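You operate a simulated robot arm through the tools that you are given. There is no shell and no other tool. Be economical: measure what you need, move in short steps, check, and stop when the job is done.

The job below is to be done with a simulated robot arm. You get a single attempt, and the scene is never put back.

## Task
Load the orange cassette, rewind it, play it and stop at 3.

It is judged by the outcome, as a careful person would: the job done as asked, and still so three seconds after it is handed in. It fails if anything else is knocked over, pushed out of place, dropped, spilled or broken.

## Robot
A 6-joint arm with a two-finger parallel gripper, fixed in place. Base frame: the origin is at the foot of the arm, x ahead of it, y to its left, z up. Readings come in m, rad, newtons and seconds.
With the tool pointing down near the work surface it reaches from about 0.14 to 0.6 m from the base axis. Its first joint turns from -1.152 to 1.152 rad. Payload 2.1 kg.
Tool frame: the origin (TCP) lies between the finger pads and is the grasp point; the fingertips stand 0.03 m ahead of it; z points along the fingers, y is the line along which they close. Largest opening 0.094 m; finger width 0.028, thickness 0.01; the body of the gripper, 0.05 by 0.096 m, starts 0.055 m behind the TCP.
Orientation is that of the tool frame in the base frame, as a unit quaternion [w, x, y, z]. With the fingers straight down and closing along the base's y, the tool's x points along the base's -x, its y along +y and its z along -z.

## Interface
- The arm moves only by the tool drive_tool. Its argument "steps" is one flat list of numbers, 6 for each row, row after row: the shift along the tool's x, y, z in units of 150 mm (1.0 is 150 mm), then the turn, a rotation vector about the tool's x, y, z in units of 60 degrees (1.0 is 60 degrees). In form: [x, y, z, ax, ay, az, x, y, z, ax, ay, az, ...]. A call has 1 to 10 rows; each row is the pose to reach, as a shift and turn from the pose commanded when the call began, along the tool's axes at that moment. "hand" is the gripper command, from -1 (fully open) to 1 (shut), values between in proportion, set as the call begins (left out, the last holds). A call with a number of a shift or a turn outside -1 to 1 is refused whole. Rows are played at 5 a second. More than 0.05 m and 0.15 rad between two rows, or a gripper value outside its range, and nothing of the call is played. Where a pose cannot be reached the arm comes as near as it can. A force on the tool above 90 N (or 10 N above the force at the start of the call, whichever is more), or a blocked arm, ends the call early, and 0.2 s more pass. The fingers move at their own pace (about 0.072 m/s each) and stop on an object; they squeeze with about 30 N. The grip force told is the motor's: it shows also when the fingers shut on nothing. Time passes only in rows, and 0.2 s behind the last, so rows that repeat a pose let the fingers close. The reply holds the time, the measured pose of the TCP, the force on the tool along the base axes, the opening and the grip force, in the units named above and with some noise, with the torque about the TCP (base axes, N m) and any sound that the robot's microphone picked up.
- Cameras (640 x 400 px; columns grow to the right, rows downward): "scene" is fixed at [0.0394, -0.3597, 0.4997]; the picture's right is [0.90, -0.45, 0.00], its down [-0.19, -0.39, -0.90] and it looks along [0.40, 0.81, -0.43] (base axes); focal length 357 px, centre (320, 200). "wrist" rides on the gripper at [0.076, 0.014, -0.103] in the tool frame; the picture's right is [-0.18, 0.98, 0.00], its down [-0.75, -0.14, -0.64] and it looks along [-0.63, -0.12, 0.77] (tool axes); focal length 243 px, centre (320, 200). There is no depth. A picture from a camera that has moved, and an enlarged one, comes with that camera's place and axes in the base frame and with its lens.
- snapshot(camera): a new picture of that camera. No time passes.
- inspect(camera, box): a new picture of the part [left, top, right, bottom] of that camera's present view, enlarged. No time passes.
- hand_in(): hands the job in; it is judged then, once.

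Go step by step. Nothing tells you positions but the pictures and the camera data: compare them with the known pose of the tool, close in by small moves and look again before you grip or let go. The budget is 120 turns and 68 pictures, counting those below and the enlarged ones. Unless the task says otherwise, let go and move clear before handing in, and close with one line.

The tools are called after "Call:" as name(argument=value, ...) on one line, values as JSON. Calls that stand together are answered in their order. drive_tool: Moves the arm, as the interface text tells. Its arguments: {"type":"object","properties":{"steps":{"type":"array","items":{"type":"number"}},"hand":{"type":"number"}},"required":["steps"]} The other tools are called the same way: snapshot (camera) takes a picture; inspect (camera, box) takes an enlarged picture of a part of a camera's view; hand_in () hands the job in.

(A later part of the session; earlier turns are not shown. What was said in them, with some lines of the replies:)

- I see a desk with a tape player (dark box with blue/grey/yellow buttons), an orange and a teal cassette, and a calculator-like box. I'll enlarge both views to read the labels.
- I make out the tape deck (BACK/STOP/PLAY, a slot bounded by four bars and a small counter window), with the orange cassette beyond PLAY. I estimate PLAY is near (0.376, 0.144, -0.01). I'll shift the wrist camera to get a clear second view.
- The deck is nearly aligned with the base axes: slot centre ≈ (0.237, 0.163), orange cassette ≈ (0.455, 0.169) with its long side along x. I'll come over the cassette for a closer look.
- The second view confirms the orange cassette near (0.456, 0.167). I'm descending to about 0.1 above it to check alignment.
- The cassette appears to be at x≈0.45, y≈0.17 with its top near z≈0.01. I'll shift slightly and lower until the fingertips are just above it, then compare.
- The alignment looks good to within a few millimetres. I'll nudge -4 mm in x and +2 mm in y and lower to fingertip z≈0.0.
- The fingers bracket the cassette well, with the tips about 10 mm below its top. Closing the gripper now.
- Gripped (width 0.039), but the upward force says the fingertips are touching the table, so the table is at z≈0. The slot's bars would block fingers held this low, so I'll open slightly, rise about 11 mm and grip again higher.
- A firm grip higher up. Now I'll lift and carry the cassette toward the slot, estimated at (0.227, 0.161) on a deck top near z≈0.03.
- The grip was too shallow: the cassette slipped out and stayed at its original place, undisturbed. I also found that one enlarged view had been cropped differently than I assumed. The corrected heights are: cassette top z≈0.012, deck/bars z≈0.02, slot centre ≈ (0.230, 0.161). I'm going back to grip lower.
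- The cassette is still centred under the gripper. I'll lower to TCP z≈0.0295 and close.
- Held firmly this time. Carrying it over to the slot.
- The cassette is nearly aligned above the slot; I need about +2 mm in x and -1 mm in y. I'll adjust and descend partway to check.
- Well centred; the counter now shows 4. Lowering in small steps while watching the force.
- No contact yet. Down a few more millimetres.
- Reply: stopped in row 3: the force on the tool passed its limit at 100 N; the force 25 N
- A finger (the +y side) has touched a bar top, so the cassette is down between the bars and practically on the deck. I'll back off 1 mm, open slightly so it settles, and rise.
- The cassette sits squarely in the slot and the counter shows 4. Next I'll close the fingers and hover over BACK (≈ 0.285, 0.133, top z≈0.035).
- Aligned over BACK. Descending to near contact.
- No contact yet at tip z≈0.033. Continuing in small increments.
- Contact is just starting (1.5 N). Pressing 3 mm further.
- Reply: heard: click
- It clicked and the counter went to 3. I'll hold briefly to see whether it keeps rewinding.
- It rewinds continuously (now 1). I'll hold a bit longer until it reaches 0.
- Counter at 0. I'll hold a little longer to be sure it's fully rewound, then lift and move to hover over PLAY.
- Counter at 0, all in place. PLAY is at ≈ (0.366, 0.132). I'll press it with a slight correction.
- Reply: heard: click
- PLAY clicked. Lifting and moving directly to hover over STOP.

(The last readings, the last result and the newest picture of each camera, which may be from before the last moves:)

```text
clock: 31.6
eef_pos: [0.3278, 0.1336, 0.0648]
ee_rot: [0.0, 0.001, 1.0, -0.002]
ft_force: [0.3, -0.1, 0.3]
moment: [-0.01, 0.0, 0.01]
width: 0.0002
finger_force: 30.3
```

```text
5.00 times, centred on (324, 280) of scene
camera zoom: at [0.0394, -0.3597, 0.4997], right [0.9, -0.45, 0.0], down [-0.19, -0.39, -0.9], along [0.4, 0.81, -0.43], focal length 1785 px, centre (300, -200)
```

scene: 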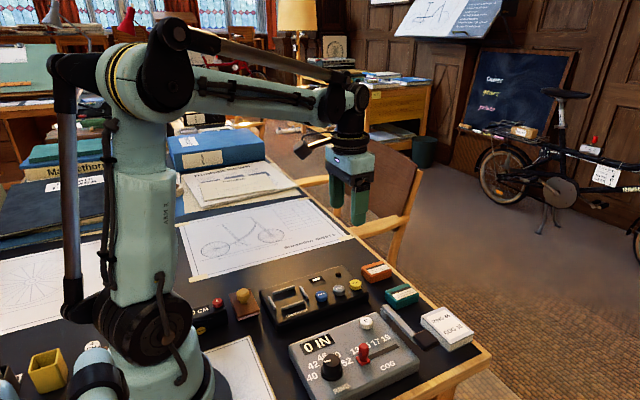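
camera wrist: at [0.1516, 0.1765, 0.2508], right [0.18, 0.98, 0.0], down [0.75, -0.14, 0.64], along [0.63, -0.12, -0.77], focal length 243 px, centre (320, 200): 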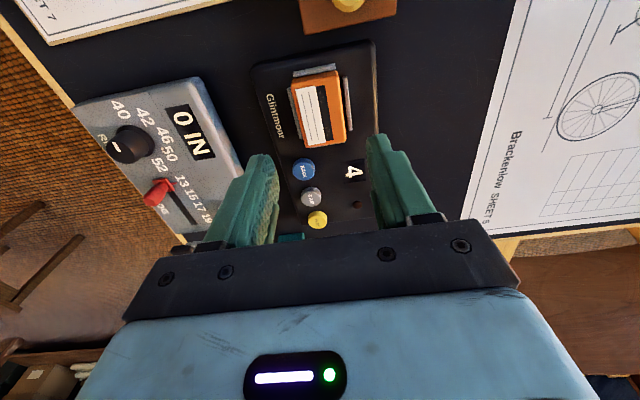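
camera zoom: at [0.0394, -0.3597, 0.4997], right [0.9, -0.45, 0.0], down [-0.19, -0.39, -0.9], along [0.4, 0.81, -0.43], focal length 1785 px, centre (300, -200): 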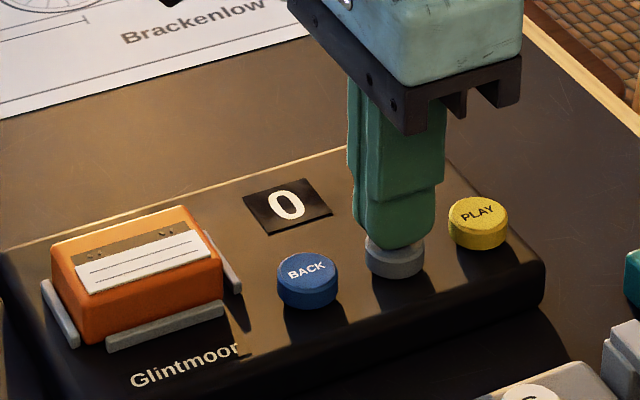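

Hovering above STOP; the counter still shows 0. I'll wait in short steps and watch it.

Call:
drive_tool(steps=[0, 0, 0, 0, 0, 0, 0, 0, 0, 0, 0, 0, 0, 0, 0, 0, 0, 0, 0, 0, 0, 0, 0, 0])

Call:
inspect(camera="scene", box=[260, 240, 388, 320])

```text
clock: 32.6
eef_pos: [0.3267, 0.1334, 0.0651]
ee_rot: [0.001, -0.001, 1.0, -0.002]
ft_force: [-0.2, -0.2, 0.7]
moment: [0.05, 0.02, 0.0]
width: 0.0
finger_force: 29.6
```

```text
5.00 times, centred on (324, 280) of scene
camera zoom: at [0.0394, -0.3597, 0.4997], right [0.9, -0.45, 0.0], down [-0.19, -0.39, -0.9], along [0.4, 0.81, -0.43], focal length 1785 px, centre (300, -200)
```

zoom: 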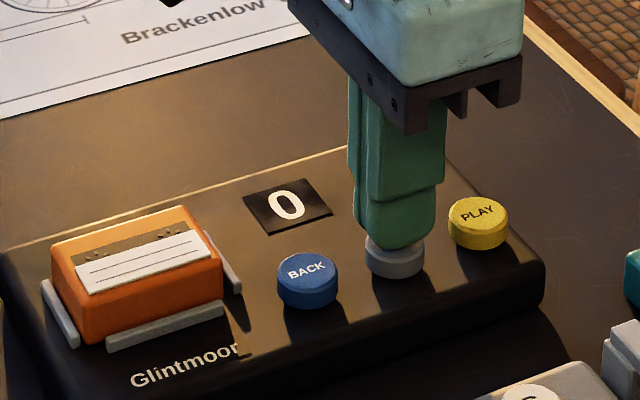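

Call:
drive_tool(steps=[0, 0, 0, 0, 0, 0, 0, 0, 0, 0, 0, 0, 0, 0, 0, 0, 0, 0, 0, 0, 0, 0, 0, 0])

Call:
inspect(camera="scene", box=[260, 240, 388, 320])

```text
clock: 33.6
eef_pos: [0.327, 0.1327, 0.065]
ee_rot: [0.0, 0.0, 1.0, -0.001]
ft_force: [-0.1, -1.0, 0.2]
moment: [-0.02, 0.0, 0.03]
width: 0.0002
finger_force: 30.3
```

```text
5.00 times, centred on (324, 280) of scene
camera zoom: at [0.0394, -0.3597, 0.4997], right [0.9, -0.45, 0.0], down [-0.19, -0.39, -0.9], along [0.4, 0.81, -0.43], focal length 1785 px, centre (300, -200)
```

zoom: 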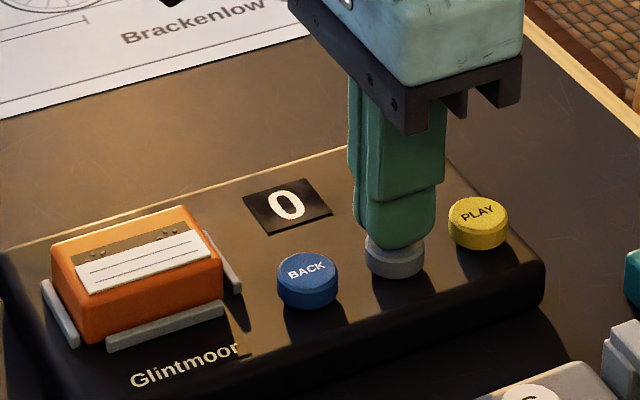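

The counter is still 0. I'll look closely at the reels over another second to see whether the tape is running.

Call:
inspect(camera="scene", box=[264, 278, 312, 308])

Call:
drive_tool(steps=[0, 0, 0, 0, 0, 0, 0, 0, 0, 0, 0, 0, 0, 0, 0, 0, 0, 0])

Call:
inspect(camera="scene", box=[264, 272, 328, 312])

Call:
snapshot(camera="wrist")

```text
13.33 times, centred on (288, 293) of scene
camera zoom: at [0.0394, -0.3597, 0.4997], right [0.9, -0.45, 0.0], down [-0.19, -0.39, -0.9], along [0.4, 0.81, -0.43], focal length 4761 px, centre (747, -1040)
```

zoom: 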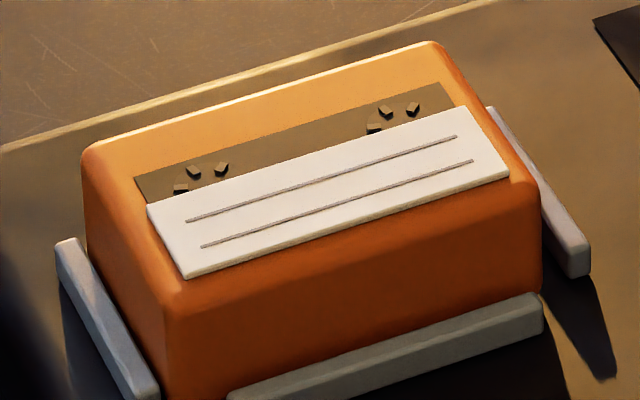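

```text
clock: 34.5
eef_pos: [0.3275, 0.1337, 0.0644]
ee_rot: [0.0, 0.0, 1.0, -0.003]
ft_force: [0.6, -0.1, -0.4]
moment: [-0.01, -0.02, 0.01]
width: 0.0002
finger_force: 30.3
```

```text
10.00 times, centred on (296, 292) of scene
camera zoom: at [0.0394, -0.3597, 0.4997], right [0.9, -0.45, 0.0], down [-0.19, -0.39, -0.9], along [0.4, 0.81, -0.43], focal length 3571 px, centre (560, -720)
```

zoom: 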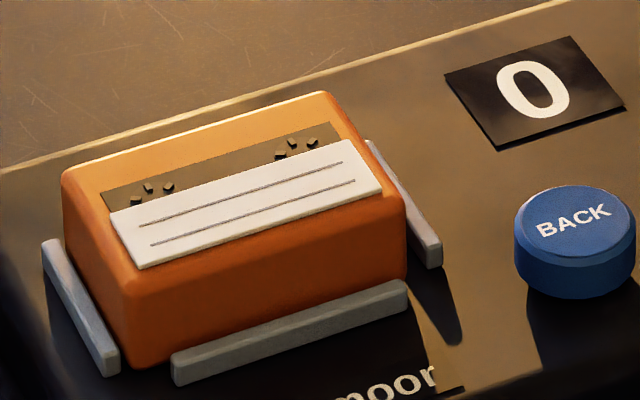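

```text
22 pictures are left
camera wrist: at [0.2516, 0.148, 0.169], right [0.18, 0.98, 0.0], down [0.75, -0.14, 0.64], along [0.63, -0.12, -0.77], focal length 243 px, centre (320, 200)
```

wrist: 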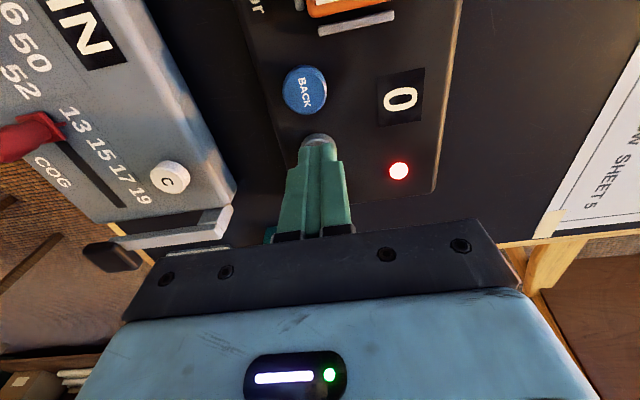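

The lamp is lit red, so it is playing, just slowly. I'll wait in steps of about 2 s.

Call:
drive_tool(steps=[0, 0, 0, 0, 0, 0, 0, 0, 0, 0, 0, 0, 0, 0, 0, 0, 0, 0, 0, 0, 0, 0, 0, 0, 0, 0, 0, 0, 0, 0, 0, 0, 0, 0, 0, 0, 0, 0, 0, 0, 0, 0, 0, 0, 0, 0, 0, 0, 0, 0, 0, 0, 0, 0])

Call:
snapshot(camera="wrist")

```text
clock: 36.5
eef_pos: [0.325, 0.1329, 0.0644]
ee_rot: [0.001, -0.001, 1.0, -0.001]
ft_force: [0.3, -1.0, 0.2]
moment: [0.0, -0.02, 0.01]
width: 0.0
finger_force: 30.2
```

```text
21 pictures are left
camera wrist: at [0.2516, 0.148, 0.169], right [0.18, 0.98, 0.0], down [0.75, -0.14, 0.64], along [0.63, -0.12, -0.77], focal length 243 px, centre (320, 200)
```

wrist: 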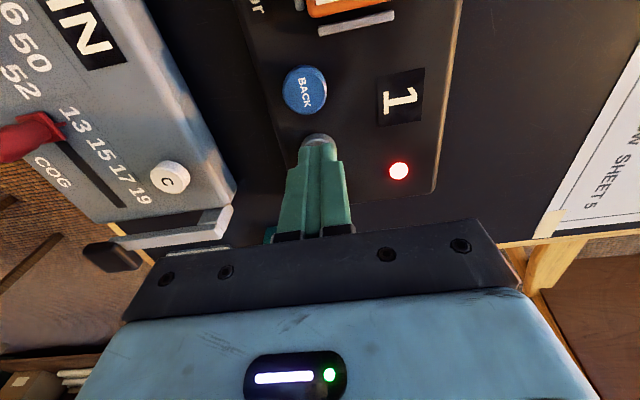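

Now 1 at t=36.5, so roughly 4–6 s per count. Waiting about 2 s at a time.

Call:
drive_tool(steps=[0, 0, 0, 0, 0, 0, 0, 0, 0, 0, 0, 0, 0, 0, 0, 0, 0, 0, 0, 0, 0, 0, 0, 0, 0, 0, 0, 0, 0, 0, 0, 0, 0, 0, 0, 0, 0, 0, 0, 0, 0, 0, 0, 0, 0, 0, 0, 0, 0, 0, 0, 0, 0, 0])

Call:
snapshot(camera="wrist")

Call:
drive_tool(steps=[0, 0, 0, 0, 0, 0, 0, 0, 0, 0, 0, 0, 0, 0, 0, 0, 0, 0, 0, 0, 0, 0, 0, 0, 0, 0, 0, 0, 0, 0])

Call:
snapshot(camera="wrist")

```text
clock: 38.5
eef_pos: [0.3265, 0.1327, 0.0645]
ee_rot: [0.0, 0.0, 1.0, -0.001]
ft_force: [-0.2, -0.7, 0.3]
moment: [-0.02, -0.01, 0.01]
width: 0.0001
finger_force: 30.2
```

```text
20 pictures are left
camera wrist: at [0.2516, 0.148, 0.169], right [0.18, 0.98, 0.0], down [0.75, -0.14, 0.64], along [0.63, -0.12, -0.77], focal length 243 px, centre (320, 200)
```

wrist: 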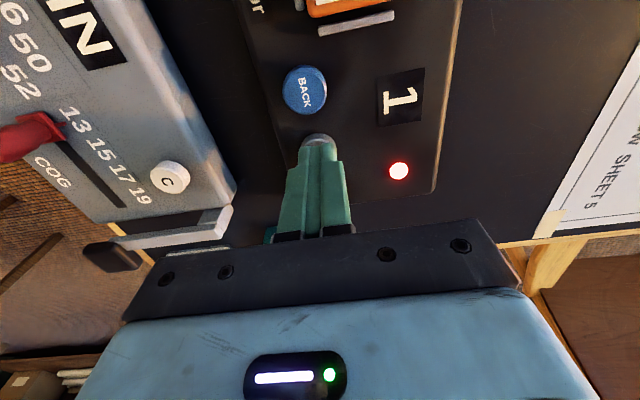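

```text
clock: 39.6
eef_pos: [0.3265, 0.1335, 0.0659]
ee_rot: [0.0, 0.0, 1.0, -0.002]
ft_force: [0.2, 0.5, -0.2]
moment: [0.0, -0.01, -0.03]
width: 0.0002
finger_force: 29.8
```

```text
19 pictures are left
camera wrist: at [0.2516, 0.148, 0.169], right [0.18, 0.98, 0.0], down [0.75, -0.14, 0.64], along [0.63, -0.12, -0.77], focal length 243 px, centre (320, 200)
```

wrist: 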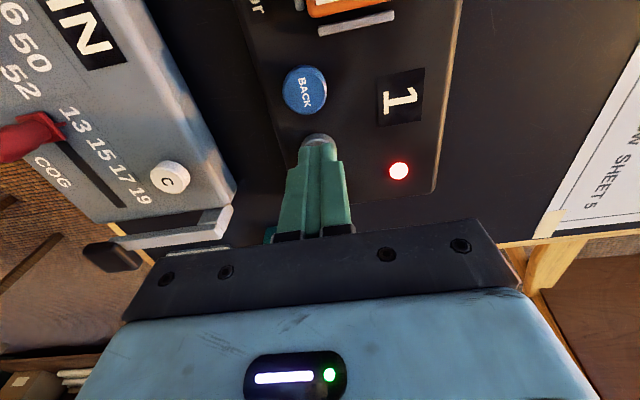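

Still 1. Continuing to wait.

Call:
drive_tool(steps=[0, 0, 0, 0, 0, 0, 0, 0, 0, 0, 0, 0, 0, 0, 0, 0, 0, 0, 0, 0, 0, 0, 0, 0, 0, 0, 0, 0, 0, 0, 0, 0, 0, 0, 0, 0, 0, 0, 0, 0, 0, 0, 0, 0, 0, 0, 0, 0, 0, 0, 0, 0, 0, 0])

Call:
snapshot(camera="wrist")

Call:
drive_tool(steps=[0, 0, 0, 0, 0, 0, 0, 0, 0, 0, 0, 0, 0, 0, 0, 0, 0, 0, 0, 0, 0, 0, 0, 0, 0, 0, 0, 0, 0, 0, 0, 0, 0, 0, 0, 0, 0, 0, 0, 0, 0, 0])

Call:
snapshot(camera="wrist")

```text
clock: 41.6
eef_pos: [0.3271, 0.1337, 0.0645]
ee_rot: [0.0, 0.001, 1.0, -0.001]
ft_force: [0.2, 0.2, 0.3]
moment: [0.02, 0.0, -0.03]
width: 0.0002
finger_force: 30.0
```

```text
18 pictures are left
camera wrist: at [0.2516, 0.148, 0.169], right [0.18, 0.98, 0.0], down [0.75, -0.14, 0.64], along [0.63, -0.12, -0.77], focal length 243 px, centre (320, 200)
```

wrist: 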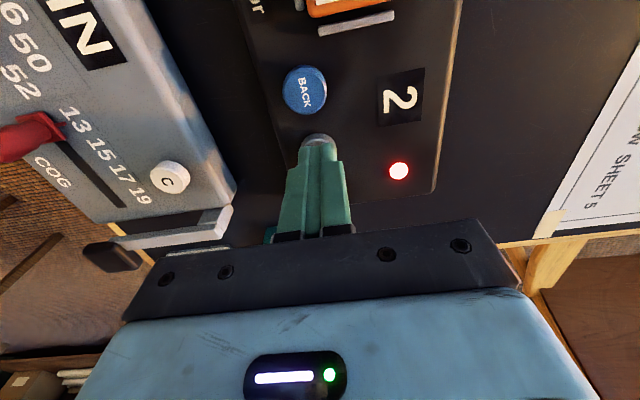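

```text
clock: 43.2
eef_pos: [0.3267, 0.1334, 0.0649]
ee_rot: [0.0, 0.0, 1.0, -0.003]
ft_force: [-0.6, -0.6, -0.3]
moment: [0.01, 0.02, 0.03]
width: 0.0
finger_force: 30.1
```

```text
17 pictures are left
camera wrist: at [0.2516, 0.148, 0.169], right [0.18, 0.98, 0.0], down [0.75, -0.14, 0.64], along [0.63, -0.12, -0.77], focal length 243 px, centre (320, 200)
```

wrist: 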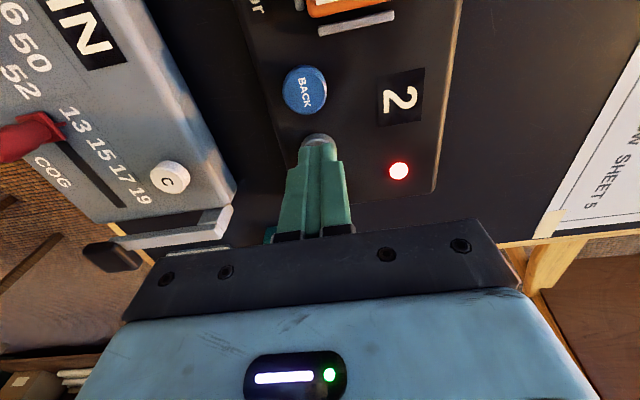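

Now 2 (since between 39.6 and 41.6). The 3 is due around 44–47 s; checking each second.

Call:
drive_tool(steps=[0, 0, 0, 0, 0, 0, 0, 0, 0, 0, 0, 0, 0, 0, 0, 0, 0, 0, 0, 0, 0, 0, 0, 0, 0, 0, 0, 0, 0, 0])

Call:
snapshot(camera="wrist")

```text
clock: 44.5
eef_pos: [0.3266, 0.1333, 0.0652]
ee_rot: [-0.001, -0.001, 1.0, -0.002]
ft_force: [-0.2, 0.2, 0.1]
moment: [0.0, 0.02, -0.06]
width: 0.0
finger_force: 29.7
```

```text
16 pictures are left
camera wrist: at [0.2516, 0.148, 0.169], right [0.18, 0.98, 0.0], down [0.75, -0.14, 0.64], along [0.63, -0.12, -0.77], focal length 243 px, centre (320, 200)
```

wrist: 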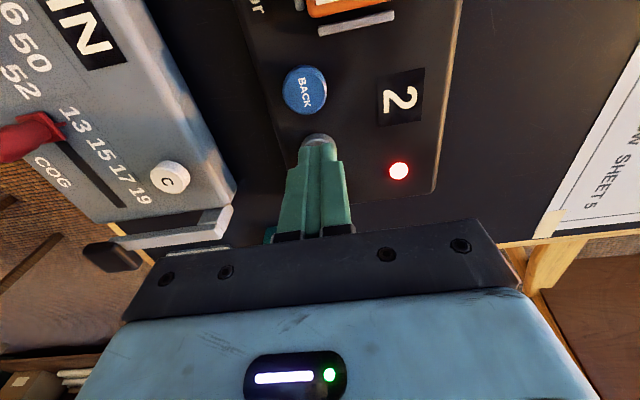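

Call:
drive_tool(steps=[0, 0, 0, 0, 0, 0, 0, 0, 0, 0, 0, 0, 0, 0, 0, 0, 0, 0, 0, 0, 0, 0, 0, 0])

Call:
snapshot(camera="wrist")

```text
clock: 45.5
eef_pos: [0.3271, 0.1337, 0.0649]
ee_rot: [0.0, 0.0, 1.0, -0.003]
ft_force: [0.5, 0.0, 0.5]
moment: [-0.02, 0.0, -0.01]
width: 0.0001
finger_force: 29.7
```

```text
15 pictures are left
camera wrist: at [0.2516, 0.148, 0.169], right [0.18, 0.98, 0.0], down [0.75, -0.14, 0.64], along [0.63, -0.12, -0.77], focal length 243 px, centre (320, 200)
```

wrist: 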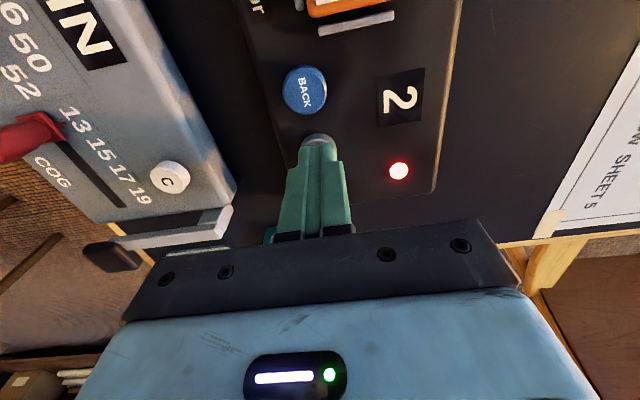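

Call:
drive_tool(steps=[0, 0, 0, 0, 0, 0, 0, 0, 0, 0, 0, 0, 0, 0, 0, 0, 0, 0])

Call:
snapshot(camera="wrist")

```text
clock: 46.2
eef_pos: [0.3278, 0.1329, 0.0644]
ee_rot: [0.0, 0.0, 1.0, -0.002]
ft_force: [-1.4, -0.1, 0.7]
moment: [0.03, -0.04, -0.02]
width: 0.0001
finger_force: 30.1
```

```text
14 pictures are left
camera wrist: at [0.2516, 0.148, 0.169], right [0.18, 0.98, 0.0], down [0.75, -0.14, 0.64], along [0.63, -0.12, -0.77], focal length 243 px, centre (320, 200)
```

wrist: 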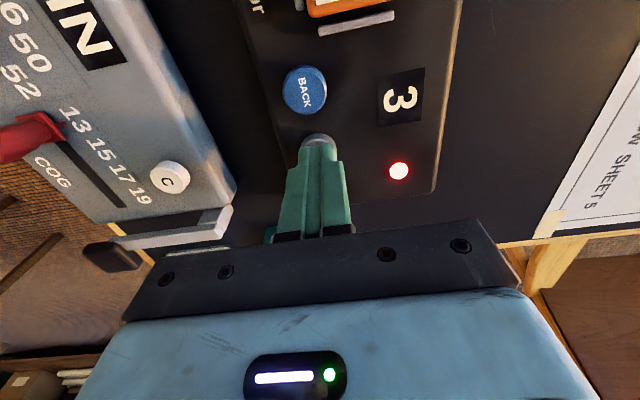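

The counter has just reached 3, so I'm pressing STOP now.

Call:
drive_tool(steps=[0, 0, 0.035, 0, 0, 0, 0, 0, 0.06, 0, 0, 0, 0, 0, 0.06, 0, 0, 0])

Call:
snapshot(camera="wrist")

```text
clock: 47.0
eef_pos: [0.3267, 0.1324, 0.0558]
ee_rot: [0.0, 0.0, 1.0, 0.0]
ft_force: [0.0, 3.5, 15.7]
moment: [0.11, -0.03, -0.02]
width: 0.0
finger_force: 29.9
heard: click
```

```text
13 pictures are left
camera wrist: at [0.2516, 0.1476, 0.1602], right [0.18, 0.98, 0.0], down [0.75, -0.14, 0.64], along [0.63, -0.12, -0.77], focal length 243 px, centre (320, 200)
```

wrist: 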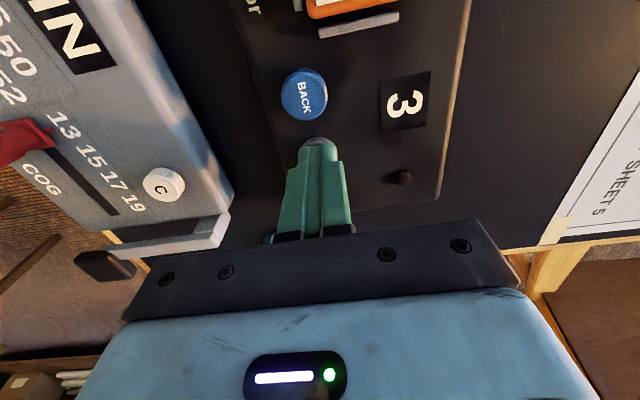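

STOP clicked, the lamp is off and the counter reads 3. I'll lift clear and verify.

Call:
drive_tool(steps=[0, 0, -0.2, 0, 0, 0, 0, 0, -0.5, 0, 0, 0, 0, 0, -0.8, 0, 0, 0, 0, 0, -0.8, 0, 0, 0, 0, 0, -0.8, 0, 0, 0])

Call:
inspect(camera="scene", box=[240, 200, 432, 320])

Call:
snapshot(camera="scene")

```text
clock: 48.2
eef_pos: [0.3248, 0.132, 0.1757]
ee_rot: [0.0, 0.0, 1.0, -0.002]
ft_force: [-0.4, -0.1, -0.8]
moment: [-0.04, 0.01, -0.01]
width: 0.0
finger_force: 30.2
```

```text
3.33 times, centred on (336, 260) of scene
camera zoom: at [0.0394, -0.3597, 0.4997], right [0.9, -0.45, 0.0], down [-0.19, -0.39, -0.9], along [0.4, 0.81, -0.43], focal length 1190 px, centre (267, 0)
```

zoom: 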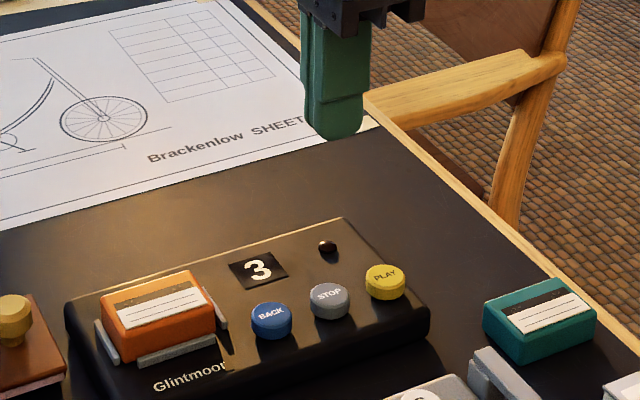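

```text
11 pictures are left
```

scene: 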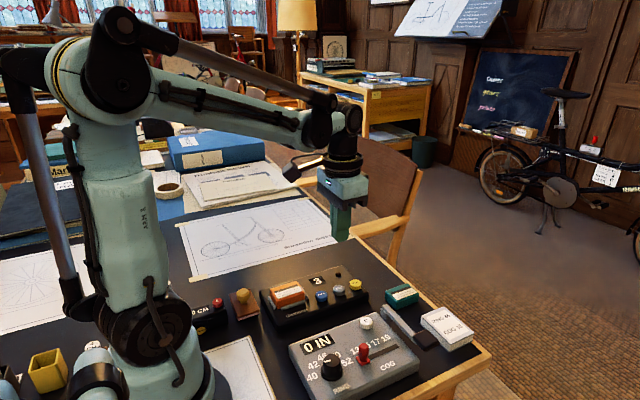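

The deck is stopped at 3 with the orange cassette loaded, the arm is clear and nothing else has moved, so I'm handing in.

Call:
hand_in()

```text
The job is handed in.
```

The orange cassette is loaded, was rewound to 0, played, and is stopped at 3. The first grip slipped without moving the cassette, so I re-gripped it lower.
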